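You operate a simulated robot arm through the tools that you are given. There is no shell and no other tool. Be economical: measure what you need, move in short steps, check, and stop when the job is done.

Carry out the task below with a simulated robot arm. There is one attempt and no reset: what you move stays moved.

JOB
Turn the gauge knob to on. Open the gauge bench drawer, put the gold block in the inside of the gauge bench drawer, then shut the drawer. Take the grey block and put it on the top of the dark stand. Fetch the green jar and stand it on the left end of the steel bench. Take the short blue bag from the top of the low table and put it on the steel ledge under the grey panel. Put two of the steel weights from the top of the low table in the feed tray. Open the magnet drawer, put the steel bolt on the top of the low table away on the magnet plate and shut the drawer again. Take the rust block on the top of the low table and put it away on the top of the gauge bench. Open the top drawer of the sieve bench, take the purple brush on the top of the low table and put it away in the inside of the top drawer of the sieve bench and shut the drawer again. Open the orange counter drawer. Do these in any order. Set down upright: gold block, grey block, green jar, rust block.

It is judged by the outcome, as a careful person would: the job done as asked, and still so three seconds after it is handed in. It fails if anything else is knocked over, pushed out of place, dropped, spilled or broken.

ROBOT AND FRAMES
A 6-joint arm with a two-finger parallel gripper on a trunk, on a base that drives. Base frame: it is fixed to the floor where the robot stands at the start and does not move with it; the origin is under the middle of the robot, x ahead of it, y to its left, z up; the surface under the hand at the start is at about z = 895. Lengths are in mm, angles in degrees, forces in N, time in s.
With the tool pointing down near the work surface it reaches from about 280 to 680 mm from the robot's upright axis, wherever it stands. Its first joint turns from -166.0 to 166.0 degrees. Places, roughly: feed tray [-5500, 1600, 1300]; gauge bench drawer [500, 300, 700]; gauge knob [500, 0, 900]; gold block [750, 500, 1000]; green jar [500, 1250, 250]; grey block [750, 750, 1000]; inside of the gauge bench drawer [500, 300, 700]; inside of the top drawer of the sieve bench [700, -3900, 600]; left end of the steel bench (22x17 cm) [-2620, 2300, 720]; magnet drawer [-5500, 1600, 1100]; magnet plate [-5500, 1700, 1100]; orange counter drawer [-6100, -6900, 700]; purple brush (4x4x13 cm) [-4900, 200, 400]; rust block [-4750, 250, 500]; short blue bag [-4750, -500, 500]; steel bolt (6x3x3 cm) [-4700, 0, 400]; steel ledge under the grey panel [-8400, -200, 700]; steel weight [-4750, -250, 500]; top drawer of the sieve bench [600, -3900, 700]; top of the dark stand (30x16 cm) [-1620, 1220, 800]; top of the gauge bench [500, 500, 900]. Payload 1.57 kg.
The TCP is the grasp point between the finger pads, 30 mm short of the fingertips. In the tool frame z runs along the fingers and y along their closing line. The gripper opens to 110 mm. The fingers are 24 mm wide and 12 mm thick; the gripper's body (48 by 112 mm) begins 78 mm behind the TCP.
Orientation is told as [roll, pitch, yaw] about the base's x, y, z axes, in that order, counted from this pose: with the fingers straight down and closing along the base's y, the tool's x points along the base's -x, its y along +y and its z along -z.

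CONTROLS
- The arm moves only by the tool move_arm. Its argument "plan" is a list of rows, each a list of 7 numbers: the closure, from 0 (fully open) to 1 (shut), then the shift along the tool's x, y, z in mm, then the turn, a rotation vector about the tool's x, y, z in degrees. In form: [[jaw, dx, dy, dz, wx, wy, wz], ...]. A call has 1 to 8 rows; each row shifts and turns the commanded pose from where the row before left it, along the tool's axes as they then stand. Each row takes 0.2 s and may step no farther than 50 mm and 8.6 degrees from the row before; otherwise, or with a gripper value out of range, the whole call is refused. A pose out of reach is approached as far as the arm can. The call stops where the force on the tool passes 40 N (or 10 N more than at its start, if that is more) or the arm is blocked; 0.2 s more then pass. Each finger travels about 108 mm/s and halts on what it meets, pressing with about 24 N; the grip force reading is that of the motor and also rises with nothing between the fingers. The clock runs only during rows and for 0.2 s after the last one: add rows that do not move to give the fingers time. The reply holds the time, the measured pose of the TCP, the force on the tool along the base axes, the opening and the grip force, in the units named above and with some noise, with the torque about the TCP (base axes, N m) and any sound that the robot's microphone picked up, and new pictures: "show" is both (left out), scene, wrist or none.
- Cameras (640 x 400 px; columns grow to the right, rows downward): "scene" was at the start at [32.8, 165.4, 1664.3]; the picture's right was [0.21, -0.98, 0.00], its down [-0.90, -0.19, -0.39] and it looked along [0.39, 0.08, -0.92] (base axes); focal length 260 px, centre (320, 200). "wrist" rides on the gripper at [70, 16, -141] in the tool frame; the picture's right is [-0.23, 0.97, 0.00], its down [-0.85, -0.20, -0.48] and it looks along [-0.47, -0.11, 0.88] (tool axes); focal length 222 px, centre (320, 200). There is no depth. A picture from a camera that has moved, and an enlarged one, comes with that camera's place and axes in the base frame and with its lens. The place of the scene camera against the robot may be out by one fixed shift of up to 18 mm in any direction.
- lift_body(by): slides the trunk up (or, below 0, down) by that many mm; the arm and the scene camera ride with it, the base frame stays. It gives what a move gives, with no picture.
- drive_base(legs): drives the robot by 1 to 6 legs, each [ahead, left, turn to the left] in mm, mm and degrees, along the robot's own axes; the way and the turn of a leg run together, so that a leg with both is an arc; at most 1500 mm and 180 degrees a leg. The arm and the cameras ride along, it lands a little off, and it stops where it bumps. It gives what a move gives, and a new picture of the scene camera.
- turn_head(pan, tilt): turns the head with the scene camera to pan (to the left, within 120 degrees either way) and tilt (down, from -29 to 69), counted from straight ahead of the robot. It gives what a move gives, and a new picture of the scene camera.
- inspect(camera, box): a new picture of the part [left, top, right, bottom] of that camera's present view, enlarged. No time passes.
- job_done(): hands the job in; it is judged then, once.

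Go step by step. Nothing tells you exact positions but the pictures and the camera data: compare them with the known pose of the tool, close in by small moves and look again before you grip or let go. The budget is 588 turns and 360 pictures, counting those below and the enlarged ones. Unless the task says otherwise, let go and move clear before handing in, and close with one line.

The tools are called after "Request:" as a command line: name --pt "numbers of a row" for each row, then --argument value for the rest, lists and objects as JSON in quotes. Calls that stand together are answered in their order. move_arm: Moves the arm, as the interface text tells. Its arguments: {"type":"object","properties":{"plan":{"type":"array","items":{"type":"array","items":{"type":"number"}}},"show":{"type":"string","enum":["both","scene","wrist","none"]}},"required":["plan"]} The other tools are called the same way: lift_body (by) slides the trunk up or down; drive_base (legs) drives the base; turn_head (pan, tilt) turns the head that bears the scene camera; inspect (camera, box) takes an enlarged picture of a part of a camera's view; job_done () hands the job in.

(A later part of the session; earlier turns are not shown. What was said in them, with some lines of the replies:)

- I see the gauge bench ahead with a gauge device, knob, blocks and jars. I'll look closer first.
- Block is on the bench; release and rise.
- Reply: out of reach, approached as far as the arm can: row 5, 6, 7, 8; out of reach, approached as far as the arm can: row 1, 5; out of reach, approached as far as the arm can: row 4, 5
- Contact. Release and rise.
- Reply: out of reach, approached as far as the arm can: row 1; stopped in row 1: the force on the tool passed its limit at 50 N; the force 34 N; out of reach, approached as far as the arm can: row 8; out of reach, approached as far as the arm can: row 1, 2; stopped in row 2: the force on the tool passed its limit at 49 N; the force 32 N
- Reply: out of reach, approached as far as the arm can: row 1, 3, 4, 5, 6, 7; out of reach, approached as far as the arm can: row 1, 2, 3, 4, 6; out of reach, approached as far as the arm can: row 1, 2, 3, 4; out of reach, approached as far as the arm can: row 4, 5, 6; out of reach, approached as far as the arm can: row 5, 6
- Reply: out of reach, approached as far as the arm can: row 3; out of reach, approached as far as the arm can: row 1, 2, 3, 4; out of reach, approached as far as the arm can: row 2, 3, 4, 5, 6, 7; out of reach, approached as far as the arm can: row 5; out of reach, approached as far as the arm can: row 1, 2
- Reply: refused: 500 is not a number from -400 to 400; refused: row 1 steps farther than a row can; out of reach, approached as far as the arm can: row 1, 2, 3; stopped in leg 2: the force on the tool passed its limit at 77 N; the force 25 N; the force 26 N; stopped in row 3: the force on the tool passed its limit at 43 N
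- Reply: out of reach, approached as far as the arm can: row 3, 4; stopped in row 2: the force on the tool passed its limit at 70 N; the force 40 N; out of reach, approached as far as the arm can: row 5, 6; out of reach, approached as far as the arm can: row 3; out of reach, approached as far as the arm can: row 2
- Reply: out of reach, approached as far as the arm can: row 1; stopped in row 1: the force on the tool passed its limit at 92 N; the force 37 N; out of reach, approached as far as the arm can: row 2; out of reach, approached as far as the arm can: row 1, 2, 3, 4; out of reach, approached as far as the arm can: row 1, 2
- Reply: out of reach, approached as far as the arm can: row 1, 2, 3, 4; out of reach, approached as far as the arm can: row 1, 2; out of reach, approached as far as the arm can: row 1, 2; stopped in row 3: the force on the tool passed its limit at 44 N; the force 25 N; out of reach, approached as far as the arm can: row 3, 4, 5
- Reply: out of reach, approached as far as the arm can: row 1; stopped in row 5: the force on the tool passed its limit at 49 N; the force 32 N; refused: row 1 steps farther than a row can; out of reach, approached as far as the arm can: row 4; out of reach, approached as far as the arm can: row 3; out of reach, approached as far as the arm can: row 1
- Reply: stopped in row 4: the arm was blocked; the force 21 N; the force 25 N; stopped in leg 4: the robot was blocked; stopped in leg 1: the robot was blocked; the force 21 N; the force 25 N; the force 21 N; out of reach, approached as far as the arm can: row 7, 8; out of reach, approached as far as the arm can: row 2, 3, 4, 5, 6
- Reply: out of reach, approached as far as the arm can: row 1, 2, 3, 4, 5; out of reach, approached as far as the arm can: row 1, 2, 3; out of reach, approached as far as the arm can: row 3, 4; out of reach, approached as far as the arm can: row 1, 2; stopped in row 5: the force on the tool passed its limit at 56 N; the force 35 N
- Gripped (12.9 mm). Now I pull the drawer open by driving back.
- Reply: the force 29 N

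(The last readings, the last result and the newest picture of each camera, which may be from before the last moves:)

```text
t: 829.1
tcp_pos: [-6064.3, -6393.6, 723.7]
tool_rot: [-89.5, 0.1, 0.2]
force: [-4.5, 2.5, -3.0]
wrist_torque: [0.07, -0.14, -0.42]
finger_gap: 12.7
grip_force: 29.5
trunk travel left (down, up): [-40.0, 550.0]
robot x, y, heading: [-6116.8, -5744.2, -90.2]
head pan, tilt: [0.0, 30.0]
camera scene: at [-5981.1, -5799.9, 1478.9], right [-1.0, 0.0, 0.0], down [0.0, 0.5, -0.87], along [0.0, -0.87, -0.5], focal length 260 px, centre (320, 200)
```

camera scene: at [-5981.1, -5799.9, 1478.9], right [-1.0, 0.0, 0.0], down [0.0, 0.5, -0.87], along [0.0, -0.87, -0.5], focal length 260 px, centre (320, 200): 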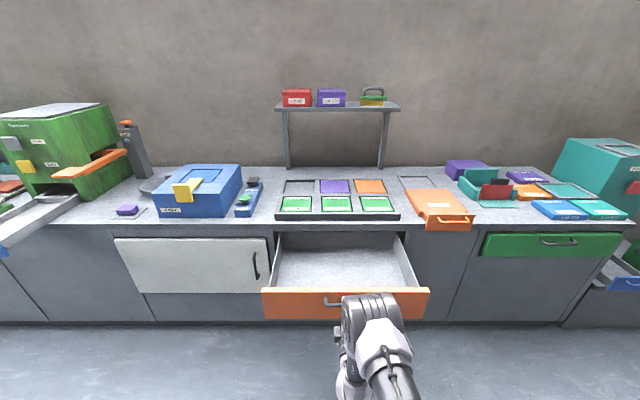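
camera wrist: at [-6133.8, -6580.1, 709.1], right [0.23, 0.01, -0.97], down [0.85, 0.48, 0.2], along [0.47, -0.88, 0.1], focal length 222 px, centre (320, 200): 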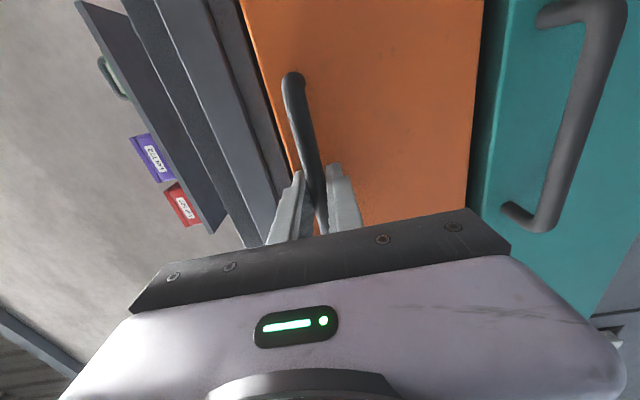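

Request:
move_arm --pt "0.7 0 0 0 0 0 0" --pt "0.5 0 0 0 0 0 0" --pt "0.5 0 0 -40 0 0 0" --pt "0.5 0 0 -40 0 0 0" --show "none"

Request:
drive_base --legs '[[-150, 0, 0]]'

Request:
lift_body --by 240

Request:
move_arm --pt "0.3 0 -40 0 -8.5 0 0" --pt "0.3 0 -40 0 -8.5 0 0" --pt "0.3 0 0 -30 -8.5 0 0" --pt "0.3 0 0 -30 -8.5 0 0" --pt "0.3 0 0 -30 -8.5 0 0" --pt "0.3 0 0 0 -8.5 0 0" --pt "0.3 0 0 0 -8.5 0 0" --pt "0.3 0 0 0 -8.5 0 0" --show "none"

Request:
move_arm --pt "0.3 0 0 0 -8.5 0 0" --pt "0.3 0 0 0 -8.5 0 0" --pt "0.3 0 0 0 -4.6 0 0" --pt "0.3 0 0 0 0 0 8.5" --pt "0.3 0 0 0 0 0 8.5" --pt "0.3 0 0 0 0 0 8.5" --pt "0.3 0 0 0 0 0 8.5" --pt "0.3 0 0 0 0 0 8.5" --show "none"

Request:
move_arm --pt "0.3 0 0 0 0 0 8.5" --pt "0.3 0 0 0 0 0 8.5" --pt "0.3 0 0 0 0 0 8.5" --pt "0.3 0 0 0 0 0 8.5" --pt "0.3 0 0 0 0 0 8.5" --pt "0.3 0 0 0 0 0 4.5" --show "scene"

```text
t: 830.1
tcp_pos: [-6065.7, -6312.3, 724.5]
tool_rot: [-89.4, 0.2, 0.2]
force: [0.1, 0.3, 0.1]
wrist_torque: [-0.01, -0.01, 0.0]
finger_gap: 55.1
grip_force: 0.1
trunk travel left (down, up): [-40.0, 550.0]
robot x, y, heading: [-6117.2, -5741.6, -90.1]
head pan, tilt: [0.0, 30.0]
```

```text
t: 831.5
tcp_pos: [-6064.2, -6166.5, 724.8]
tool_rot: [-89.5, 0.1, 0.2]
force: [-0.1, -0.1, -0.9]
wrist_torque: [-0.01, 0.04, 0.0]
finger_gap: 54.9
grip_force: 0.0
trunk travel left (down, up): [-40.0, 550.0]
robot x, y, heading: [-6115.3, -5597.8, -90.1]
head pan, tilt: [0.0, 30.0]
camera scene: at [-5980.6, -5651.4, 1478.8], right [-1.0, 0.0, 0.0], down [0.0, 0.5, -0.87], along [0.0, -0.87, -0.5], focal length 260 px, centre (320, 200)
```

scene: 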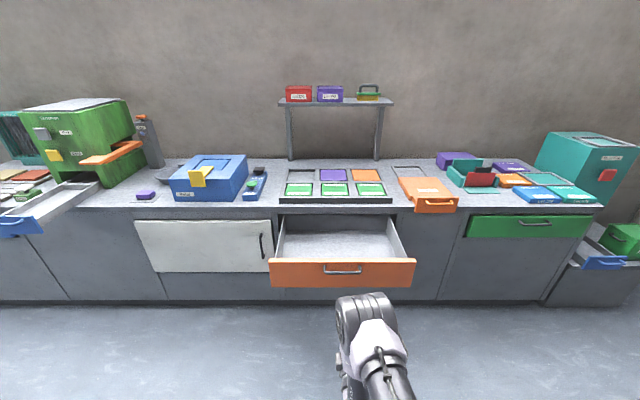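

```text
t: 834.0
tcp_pos: [-6064.6, -6165.1, 963.3]
tool_rot: [-89.5, 0.0, 0.3]
force: [0.0, 0.0, -0.3]
wrist_torque: [-0.02, -0.03, -0.04]
finger_gap: 54.5
grip_force: 0.1
trunk travel left (down, up): [-280.0, 310.0]
robot x, y, heading: [-6115.5, -5595.8, -90.0]
head pan, tilt: [0.0, 30.0]
```

```text
t: 835.8
tcp_pos: [-6068.0, -6082.7, 1069.9]
tool_rot: [-24.9, 0.8, -0.1]
force: [-0.5, -0.6, 0.1]
wrist_torque: [0.0, -0.01, -0.01]
finger_gap: 77.2
grip_force: 0.1
out of reach, approached as far as the arm can: row 8
trunk travel left (down, up): [-280.0, 310.0]
robot x, y, heading: [-6117.6, -5595.3, -90.1]
head pan, tilt: [0.0, 30.0]
```

```text
t: 837.6
tcp_pos: [-6043.2, -6087.9, 1068.8]
tool_rot: [-13.1, -18.0, -39.3]
force: [0.6, 0.2, 0.2]
wrist_torque: [0.04, 0.01, -0.01]
finger_gap: 77.0
grip_force: 0.0
out of reach, approached as far as the arm can: row 1, 2, 3
trunk travel left (down, up): [-280.0, 310.0]
robot x, y, heading: [-6121.9, -5592.6, -90.1]
head pan, tilt: [0.0, 30.0]
```

```text
t: 839.0
tcp_pos: [-6043.2, -6087.0, 1069.0]
tool_rot: [4.7, -21.6, -89.3]
force: [0.7, 0.2, 0.0]
wrist_torque: [0.03, 0.04, 0.0]
finger_gap: 77.1
grip_force: 0.0
trunk travel left (down, up): [-280.0, 310.0]
robot x, y, heading: [-6118.0, -5594.2, -89.9]
head pan, tilt: [0.0, 30.0]
camera scene: at [-5980.6, -5651.5, 1718.8], right [-1.0, 0.0, 0.0], down [0.0, 0.5, -0.87], along [0.0, -0.87, -0.5], focal length 260 px, centre (320, 200)
```

scene: 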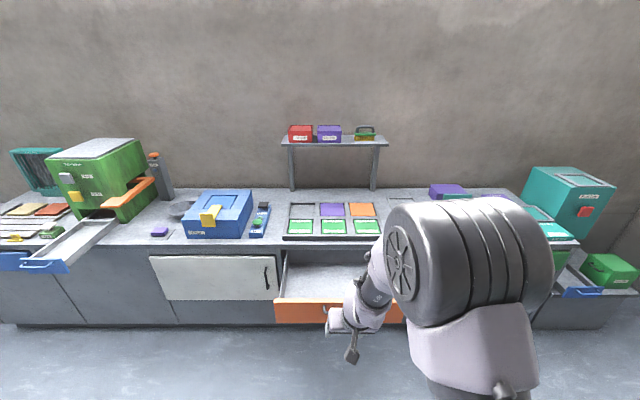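

Request:
move_arm --pt "0.3 -20 0 40 0 0 0" --pt "0.3 -20 0 30 0 7.2 0" --pt "0.3 0 0 20 0 7.2 0" --pt "0.3 0 0 0 4.7 7.2 0" --show "none"

Request:
drive_base --legs '[[0, -390, 0], [-1500, 0, 0], [-1500, 0, 0], [-1130, 0, 0], [0, 0, -90]]'

```text
t: 840.0
tcp_pos: [-6035.7, -6156.1, 998.2]
tool_rot: [-0.3, 0.0, -87.7]
force: [-0.4, -0.5, 0.2]
wrist_torque: [0.03, 0.02, -0.03]
finger_gap: 77.0
grip_force: 0.0
trunk travel left (down, up): [-280.0, 310.0]
robot x, y, heading: [-6114.9, -5596.4, -90.1]
head pan, tilt: [0.0, 30.0]
```

```text
t: 842.7
tcp_pos: [-6428.9, -6156.1, 998.3]
tool_rot: [-0.3, -0.1, -87.7]
force: [0.1, -0.4, -0.1]
wrist_torque: [-0.01, 0.02, -0.01]
finger_gap: 77.1
grip_force: 0.1
trunk travel left (down, up): [-280.0, 310.0]
robot x, y, heading: [-6506.2, -5597.2, -90.1]
head pan, tilt: [0.0, 30.0]
stopped in leg 1: the robot was blocked; the commanded pose is now the measured one
camera scene: at [-6372.8, -5652.0, 1718.8], right [-1.0, 0.0, 0.0], down [0.0, 0.5, -0.87], along [0.0, -0.87, -0.5], focal length 260 px, centre (320, 200)
```

scene: 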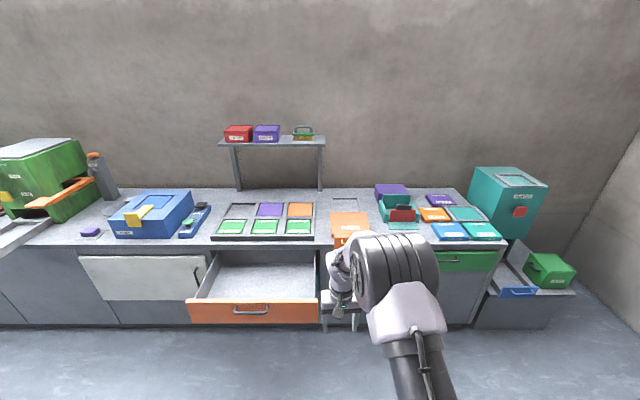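

Request:
drive_base --legs '[[0, 170, 0], [-1500, 0, 0], [-1500, 0, 0], [-1130, 0, 0], [0, 0, -90]]'

```text
t: 867.4
tcp_pos: [-6889.2, -1533.9, 999.3]
tool_rot: [-0.2, -0.1, -179.4]
force: [0.4, 0.8, 0.2]
wrist_torque: [-0.01, -0.01, 0.0]
finger_gap: 77.2
grip_force: 0.0
trunk travel left (down, up): [-280.0, 310.0]
robot x, y, heading: [-6326.9, -1472.0, 178.4]
head pan, tilt: [0.0, 30.0]
camera scene: at [-6404.1, -1594.9, 1718.8], right [0.03, 1.0, 0.0], down [0.5, -0.01, -0.87], along [-0.87, 0.02, -0.5], focal length 260 px, centre (320, 200)
```

scene: 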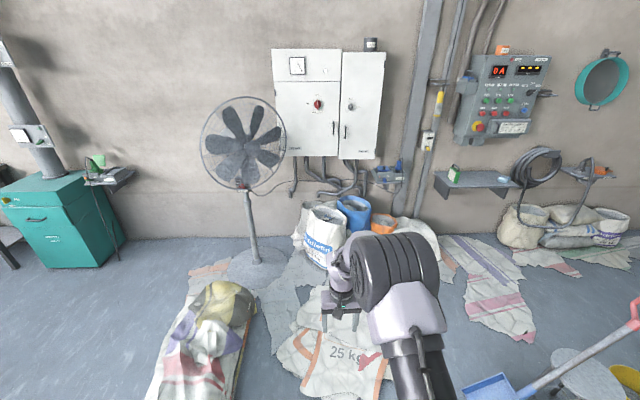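

Request:
inspect --camera "scene" --box '[420, 140, 560, 220]'

Request:
drive_base --legs '[[-1500, 0, 1.5], [-1030, 0, 0], [0, -1500, 0], [0, -100, 0], [380, 0, 0]]'

```text
4.57 times, centred on (490, 180) of scene
camera zoom: at [-6404.1, -1594.9, 1718.8], right [0.03, 1.0, 0.0], down [0.5, -0.01, -0.87], along [-0.87, 0.02, -0.5], focal length 1189 px, centre (-457, 291)
```

zoom: 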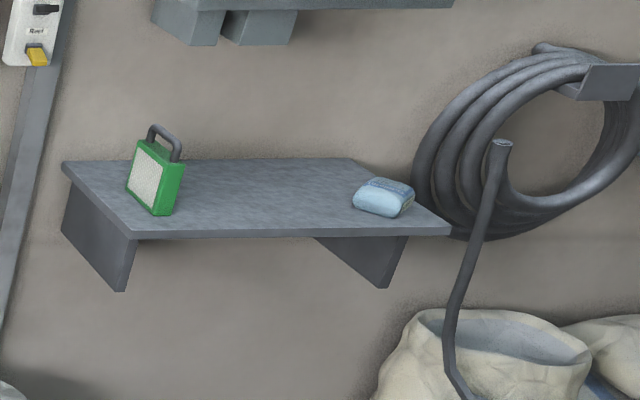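

```text
t: 889.5
tcp_pos: [-4720.5, 22.7, 999.6]
tool_rot: [-0.2, -0.1, -178.7]
force: [-0.6, 0.3, 0.6]
wrist_torque: [-0.02, 0.0, 0.0]
finger_gap: 77.3
grip_force: 0.0
trunk travel left (down, up): [-280.0, 310.0]
robot x, y, heading: [-4160.7, 92.9, 179.0]
head pan, tilt: [0.0, 30.0]
camera scene: at [-4235.0, -32.3, 1718.8], right [0.02, 1.0, 0.0], down [0.5, -0.01, -0.87], along [-0.87, 0.02, -0.5], focal length 260 px, centre (320, 200)
```

scene: 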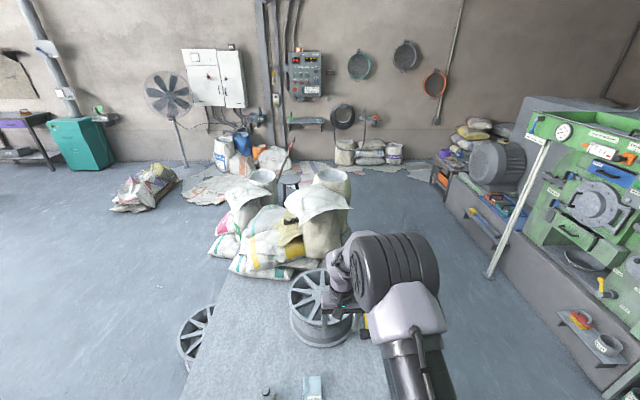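

Request:
drive_base --legs '[[30, -40, 0]]'

Request:
lift_body --by -280

Request:
move_arm --pt "0.2 5 -37 20 0 0 0" --pt "0.2 5 -37 25 0 0 0" --pt "0.2 0 0 45 0 0 0" --pt "0.2 0 0 45 0 0 0" --show "wrist"

```text
t: 890.4
tcp_pos: [-4748.8, 63.6, 998.8]
tool_rot: [-0.2, -0.1, -178.7]
force: [0.3, -0.3, 0.0]
wrist_torque: [-0.01, -0.02, -0.02]
finger_gap: 76.9
grip_force: 0.0
trunk travel left (down, up): [-280.0, 310.0]
robot x, y, heading: [-4185.9, 134.1, 179.2]
head pan, tilt: [0.0, 30.0]
camera scene: at [-4264.4, 9.6, 1718.9], right [0.02, 1.0, 0.0], down [0.5, -0.01, -0.87], along [-0.87, 0.01, -0.5], focal length 260 px, centre (320, 200)
```

scene: 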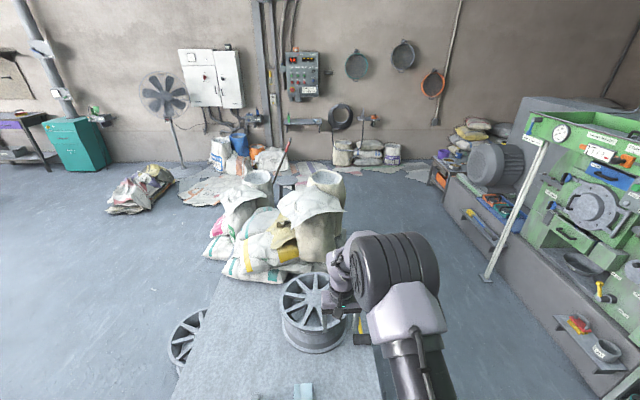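

```text
t: 893.2
tcp_pos: [-4748.8, 63.4, 718.7]
tool_rot: [-0.3, 0.0, -178.7]
force: [0.0, 0.1, 0.2]
wrist_torque: [-0.02, 0.0, -0.02]
finger_gap: 77.1
grip_force: 0.0
trunk travel left (down, up): [0.0, 590.0]
robot x, y, heading: [-4183.9, 131.6, 179.2]
head pan, tilt: [0.0, 30.0]
```

```text
t: 894.2
tcp_pos: [-4742.4, 136.8, 584.0]
tool_rot: [-0.5, -0.2, -178.5]
force: [-0.7, -0.8, -0.1]
wrist_torque: [0.0, -0.01, 0.0]
finger_gap: 88.0
grip_force: 0.0
trunk travel left (down, up): [0.0, 590.0]
robot x, y, heading: [-4185.8, 136.6, 179.2]
head pan, tilt: [0.0, 30.0]
camera wrist: at [-4669.9, 122.5, 726.5], right [-0.2, -0.98, 0.0], down [-0.86, 0.18, 0.48], along [-0.47, 0.1, -0.88], focal length 222 px, centre (320, 200)
```

wrist: 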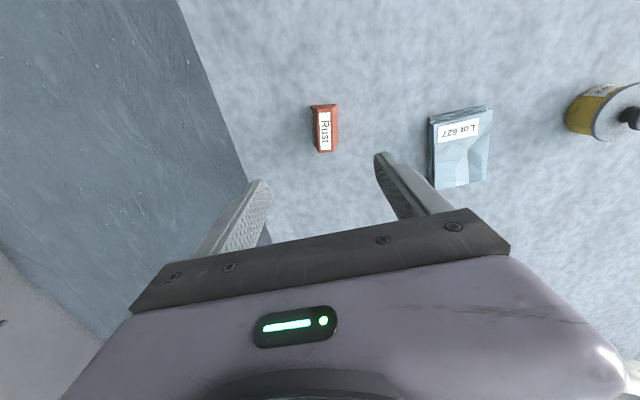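

Request:
move_arm --pt "0.2 0 0 0 0 0 -8.5" --pt "0.2 0 0 0 0 0 -8.5" --pt "0.2 0 0 0 0 0 -8.5" --pt "0.2 0 0 0 0 0 -8.5" --pt "0.2 0 0 0 0 0 -8.5" --pt "0.2 0 0 0 0 0 -8.5" --pt "0.2 0 0 0 0 0 -8.5" --pt "0.2 0 0 0 0 0 -8.5" --show "none"

Request:
move_arm --pt "0.2 0 0 10 0 0 -8.5" --pt "0.2 0 0 10 0 0 -8.5" --pt "0.2 0 0 20 0 0 -5" --show "wrist"

```text
t: 896.0
tcp_pos: [-4742.0, 137.2, 584.7]
tool_rot: [-0.2, 0.3, -110.4]
force: [-0.5, 0.0, -0.5]
wrist_torque: [0.04, 0.01, 0.02]
finger_gap: 87.9
grip_force: 0.0
trunk travel left (down, up): [0.0, 590.0]
robot x, y, heading: [-4183.1, 135.4, 178.8]
head pan, tilt: [0.0, 30.0]
```

```text
t: 896.8
tcp_pos: [-4740.5, 139.0, 543.9]
tool_rot: [-0.1, 0.3, -88.5]
force: [0.2, -0.9, 0.2]
wrist_torque: [0.01, 0.01, 0.02]
finger_gap: 88.2
grip_force: 0.0
trunk travel left (down, up): [0.0, 590.0]
robot x, y, heading: [-4186.8, 134.1, 179.0]
head pan, tilt: [0.0, 30.0]
camera wrist: at [-4725.2, 208.2, 686.1], right [0.98, -0.2, 0.0], down [-0.18, -0.86, 0.48], along [-0.1, -0.46, -0.88], focal length 222 px, centre (320, 200)
```

wrist: 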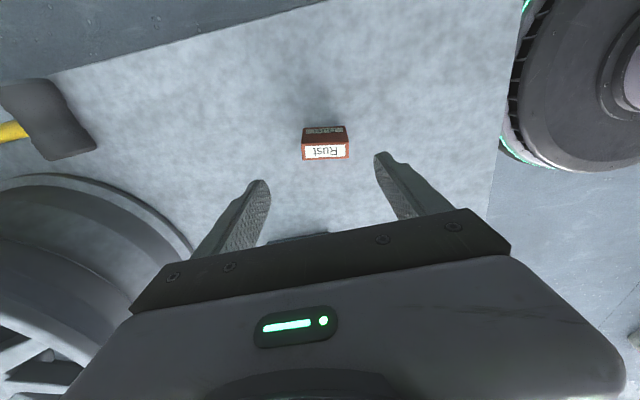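

Request:
move_arm --pt "0.2 -11 5 40 0 0 0" --pt "0.2 0 0 45 0 0 0" --pt "0.2 0 0 40 0 0 0" --pt "0.2 0 0 16 0 0 0" --show "wrist"

```text
t: 897.8
tcp_pos: [-4736.3, 128.0, 402.3]
tool_rot: [-0.2, 0.2, -88.6]
force: [-0.7, 0.3, 0.0]
wrist_torque: [-0.02, 0.0, 0.0]
finger_gap: 88.0
grip_force: 0.0
trunk travel left (down, up): [0.0, 590.0]
robot x, y, heading: [-4185.5, 135.1, 178.9]
head pan, tilt: [0.0, 30.0]
camera wrist: at [-4719.8, 197.7, 544.6], right [0.98, -0.2, 0.0], down [-0.18, -0.86, 0.48], along [-0.1, -0.46, -0.88], focal length 222 px, centre (320, 200)
```

wrist: 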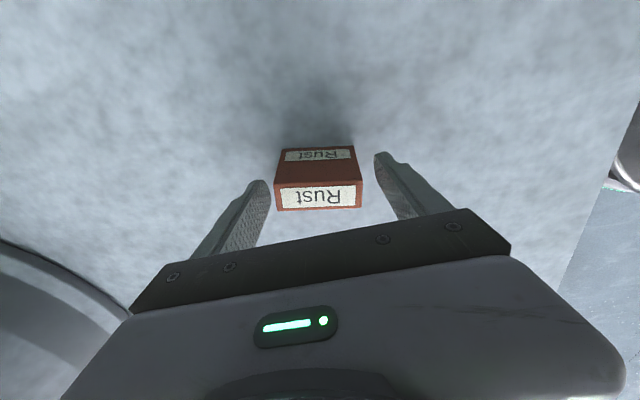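

Request:
move_arm --pt "0.5 0 0 0 0 0 0" --pt "0.8 0 0 0 0 0 0" --pt "1 0 0 0 0 0 0" --pt "1 0 0 0 0 0 0" --pt "1 0 0 -40 0 0 0" --pt "1 0 0 -45 0 0 0" --show "wrist"

Request:
lift_body --by 120

```text
t: 899.2
tcp_pos: [-4735.5, 128.4, 488.1]
tool_rot: [-0.1, 0.2, -88.6]
force: [-0.3, 0.5, 0.2]
wrist_torque: [0.01, 0.03, 0.01]
finger_gap: 62.6
grip_force: 24.9
trunk travel left (down, up): [0.0, 590.0]
robot x, y, heading: [-4187.7, 131.1, 178.8]
head pan, tilt: [0.0, 30.0]
camera wrist: at [-4718.8, 197.0, 630.5], right [0.98, -0.2, 0.0], down [-0.18, -0.86, 0.48], along [-0.1, -0.46, -0.88], focal length 222 px, centre (320, 200)
```

wrist: 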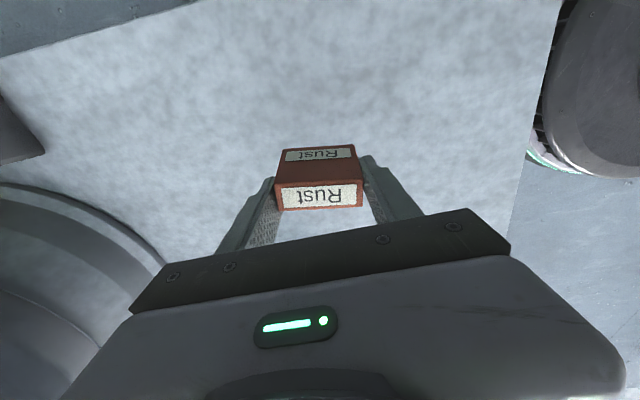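

```text
t: 900.7
tcp_pos: [-4734.9, 127.2, 606.7]
tool_rot: [0.0, 0.2, -88.7]
force: [-1.6, -0.2, -1.3]
wrist_torque: [0.02, 0.02, -0.01]
finger_gap: 62.8
grip_force: 24.2
trunk travel left (down, up): [-120.0, 470.0]
robot x, y, heading: [-4186.9, 135.7, 179.1]
head pan, tilt: [0.0, 30.0]
```

Request:
move_arm --pt "1 0 45 0 0 0 0" --pt "1 0 45 -30 0 0 0" --show "none"

Request:
drive_base --legs '[[-500, 0, 0.9], [0, -1500, 0], [0, -245, 0], [-1090, 0, 0], [0, 150, 0]]'

Request:
drive_base --legs '[[-1000, 0, 0], [-1050, 0, 0], [0, 1000, 0], [0, 0, 180]]'

```text
refused: row 2 steps farther than a row can; nothing moved
```

```text
t: 918.3
tcp_pos: [-3138.6, 1716.2, 606.6]
tool_rot: [-0.1, 0.3, -87.1]
force: [-0.7, 0.8, -1.1]
wrist_torque: [0.03, 0.01, 0.01]
finger_gap: 60.2
grip_force: 24.1
trunk travel left (down, up): [-120.0, 470.0]
robot x, y, heading: [-2591.0, 1735.3, -179.5]
head pan, tilt: [0.0, 30.0]
camera scene: at [-2663.3, 1609.0, 1558.8], right [-0.01, 1.0, 0.0], down [0.5, 0.01, -0.87], along [-0.87, -0.01, -0.5], focal length 260 px, centre (320, 200)
```

scene: 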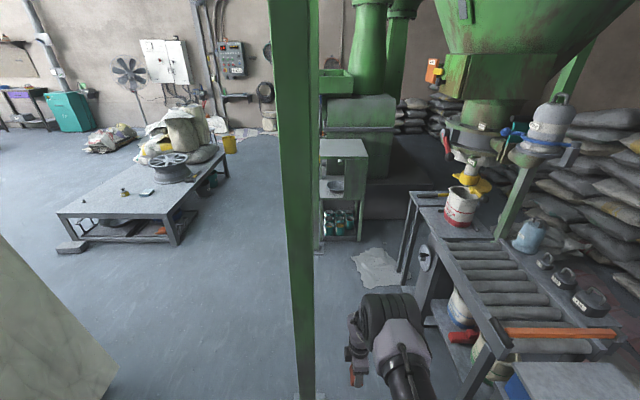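

```text
t: 940.7
tcp_pos: [38.7, 795.3, 606.8]
tool_rot: [-0.1, 0.2, 93.5]
force: [0.3, 0.7, 0.5]
wrist_torque: [-0.02, 0.02, -0.04]
finger_gap: 59.3
grip_force: 23.9
trunk travel left (down, up): [-120.0, 470.0]
robot x, y, heading: [-509.6, 766.6, 1.0]
head pan, tilt: [0.0, 30.0]
camera scene: at [-445.2, 922.1, 1558.8], right [0.02, -1.0, 0.0], down [-0.5, -0.01, -0.87], along [0.87, 0.02, -0.5], focal length 260 px, centre (320, 200)
```

scene: 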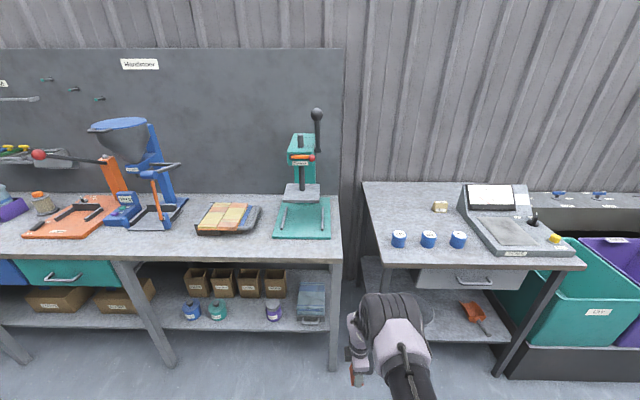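

Request:
lift_body --by 380

Request:
drive_base --legs '[[0, -262, -1.0], [510, 0, 0]]'

Request:
move_arm --pt "1 0 -30 0 0 0 0" --show "both"

```text
t: 944.3
tcp_pos: [39.6, 794.1, 986.6]
tool_rot: [-0.2, 0.3, 93.4]
force: [-1.0, 0.9, 1.0]
wrist_torque: [0.0, 0.01, -0.01]
finger_gap: 59.2
grip_force: 24.0
trunk travel left (down, up): [-500.0, 90.0]
robot x, y, heading: [-508.3, 765.3, 1.2]
head pan, tilt: [0.0, 30.0]
```

```text
t: 948.8
tcp_pos: [551.2, 521.3, 987.7]
tool_rot: [-0.1, 0.2, 92.4]
force: [-0.2, -0.4, -0.4]
wrist_torque: [0.01, 0.02, 0.01]
finger_gap: 59.1
grip_force: 24.2
trunk travel left (down, up): [-500.0, 90.0]
robot x, y, heading: [5.4, 505.8, 0.2]
head pan, tilt: [0.0, 30.0]
camera scene: at [68.5, 658.0, 1938.8], right [0.0, -1.0, 0.0], down [-0.5, 0.0, -0.87], along [0.87, 0.0, -0.5], focal length 260 px, centre (320, 200)
```

scene: 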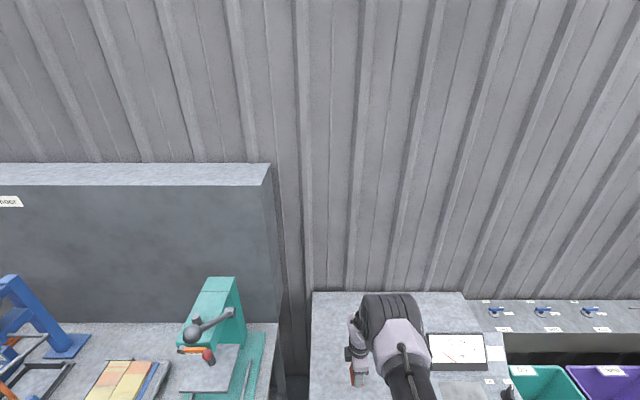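

```text
t: 949.2
tcp_pos: [581.3, 523.1, 987.7]
tool_rot: [-0.1, 0.1, 92.5]
force: [0.3, 1.2, 0.0]
wrist_torque: [0.0, -0.01, 0.04]
finger_gap: 59.3
grip_force: 23.6
trunk travel left (down, up): [-500.0, 90.0]
robot x, y, heading: [4.5, 502.6, 0.1]
head pan, tilt: [0.0, 30.0]
camera scene: at [68.9, 658.1, 1938.8], right [0.0, -1.0, 0.0], down [-0.5, 0.0, -0.87], along [0.87, 0.0, -0.5], focal length 260 px, centre (320, 200)
camera wrist: at [568.0, 454.0, 1130.1], right [-0.98, 0.19, 0.0], down [0.16, 0.86, 0.48], along [0.09, 0.47, -0.88], focal length 222 px, centre (320, 200)
```

scene: 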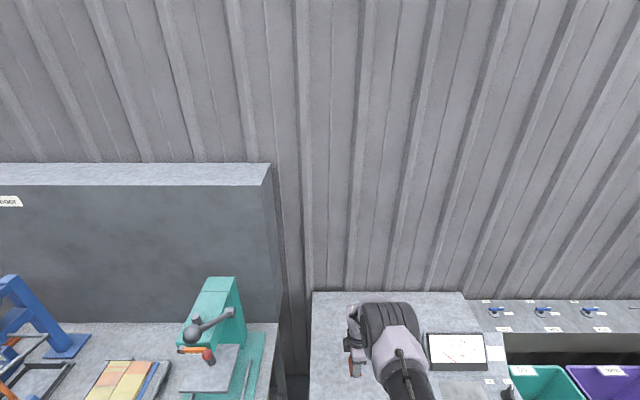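
wrist: 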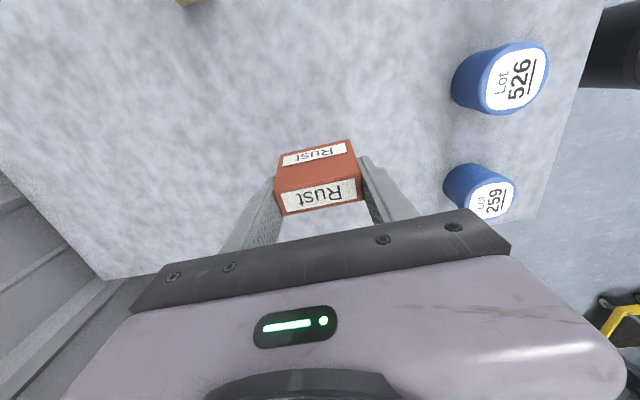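

Request:
move_arm --pt "1 0 0 40 0 0 0" --pt "1 0 0 30 0 0 0" --pt "1 0 0 6 0 0 0" --pt "1 0 0 4 0 0 0" --pt "1 0 0 3 0 0 0" --show "none"

```text
t: 950.4
tcp_pos: [580.4, 521.7, 905.1]
tool_rot: [-0.2, 0.4, 92.4]
force: [0.1, 1.0, -0.6]
wrist_torque: [-0.01, 0.02, 0.0]
finger_gap: 59.5
grip_force: 23.9
trunk travel left (down, up): [-500.0, 90.0]
robot x, y, heading: [3.1, 501.2, 0.1]
head pan, tilt: [0.0, 30.0]
```

Request:
move_arm --pt "1 0 0 3 0 0 0" --pt "1 0 0 2 0 0 0" --pt "1 0 0 2 0 0 0" --show "none"

```text
t: 951.2
tcp_pos: [580.6, 521.4, 898.5]
tool_rot: [-0.4, 0.2, 92.4]
force: [0.7, -2.4, 28.1]
wrist_torque: [-0.02, 0.27, 0.0]
finger_gap: 59.9
grip_force: 24.1
trunk travel left (down, up): [-500.0, 90.0]
robot x, y, heading: [2.1, 505.1, -0.0]
head pan, tilt: [0.0, 30.0]
```

Request:
move_arm --pt "1 0 0 -1 0 0 0" --pt "0.35 0 0 0 0 0 0" --pt "0.2 0 0 0 0 0 0" --pt "0.2 0 0 -40 0 0 0" --pt "0.2 0 0 -50 0 0 0" --pt "0.2 0 0 -50 0 0 0" --pt "0.2 0 20 -40 0 0 0" --show "wrist"

```text
t: 952.8
tcp_pos: [559.3, 522.8, 1078.8]
tool_rot: [-0.1, 0.4, 92.4]
force: [-0.2, 0.4, -0.4]
wrist_torque: [-0.02, 0.0, 0.03]
finger_gap: 87.9
grip_force: 0.1
trunk travel left (down, up): [-500.0, 90.0]
robot x, y, heading: [2.0, 506.2, 0.1]
head pan, tilt: [0.0, 30.0]
camera wrist: at [546.4, 453.9, 1221.4], right [-0.98, 0.19, 0.0], down [0.16, 0.86, 0.48], along [0.09, 0.47, -0.88], focal length 222 px, centre (320, 200)
```

wrist: 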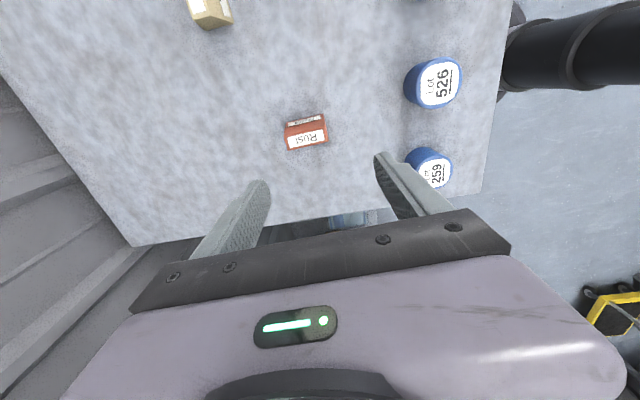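

Request:
drive_base --legs '[[-300, 0, 0]]'

Request:
turn_head --pan 0 --tilt 48

```text
t: 954.9
tcp_pos: [259.9, 523.1, 1077.7]
tool_rot: [-0.1, 0.3, 92.4]
force: [0.7, 0.1, 0.5]
wrist_torque: [-0.01, -0.01, 0.01]
finger_gap: 88.2
grip_force: 0.1
trunk travel left (down, up): [-500.0, 90.0]
robot x, y, heading: [-298.1, 502.1, 0.3]
head pan, tilt: [0.0, 30.0]
camera scene: at [-233.5, 657.5, 1938.8], right [0.0, -1.0, 0.0], down [-0.5, 0.0, -0.87], along [0.87, 0.0, -0.5], focal length 260 px, centre (320, 200)
```

scene: 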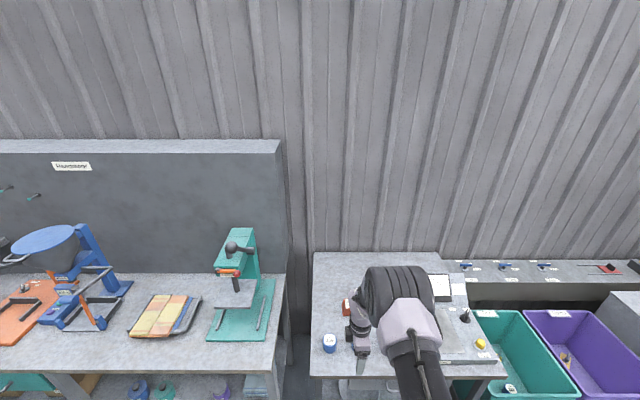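

```text
t: 955.7
tcp_pos: [259.2, 522.2, 1077.8]
tool_rot: [-0.1, 0.2, 92.4]
force: [0.5, 0.2, -0.6]
wrist_torque: [0.01, -0.05, 0.0]
finger_gap: 88.2
grip_force: 0.2
trunk travel left (down, up): [-500.0, 90.0]
robot x, y, heading: [-298.0, 502.7, 0.1]
head pan, tilt: [0.0, 48.0]
camera scene: at [-244.1, 657.5, 1912.1], right [0.0, -1.0, 0.0], down [-0.74, 0.0, -0.67], along [0.67, 0.0, -0.74], focal length 260 px, centre (320, 200)
```

scene: 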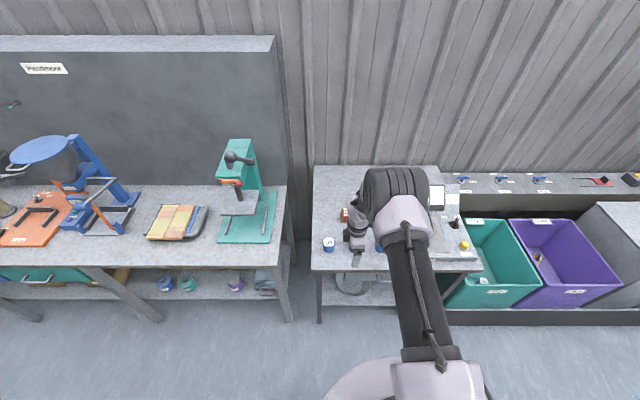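

All the tasks are done and the gripper is clear of everything, so I'm handing the job in.

Request:
job_done

```text
The job is handed in.
```

I finished every task on the list and handed the job in. The gripper bumped the feed-tray machine several times (up to about 92 N) while I worked on the weights and the magnet drawer. The wrist also pressed against the grey panel once. In the pictures I saw nothing out of place afterwards, but I couldn't fully confirm that no lever on the machine shifted.
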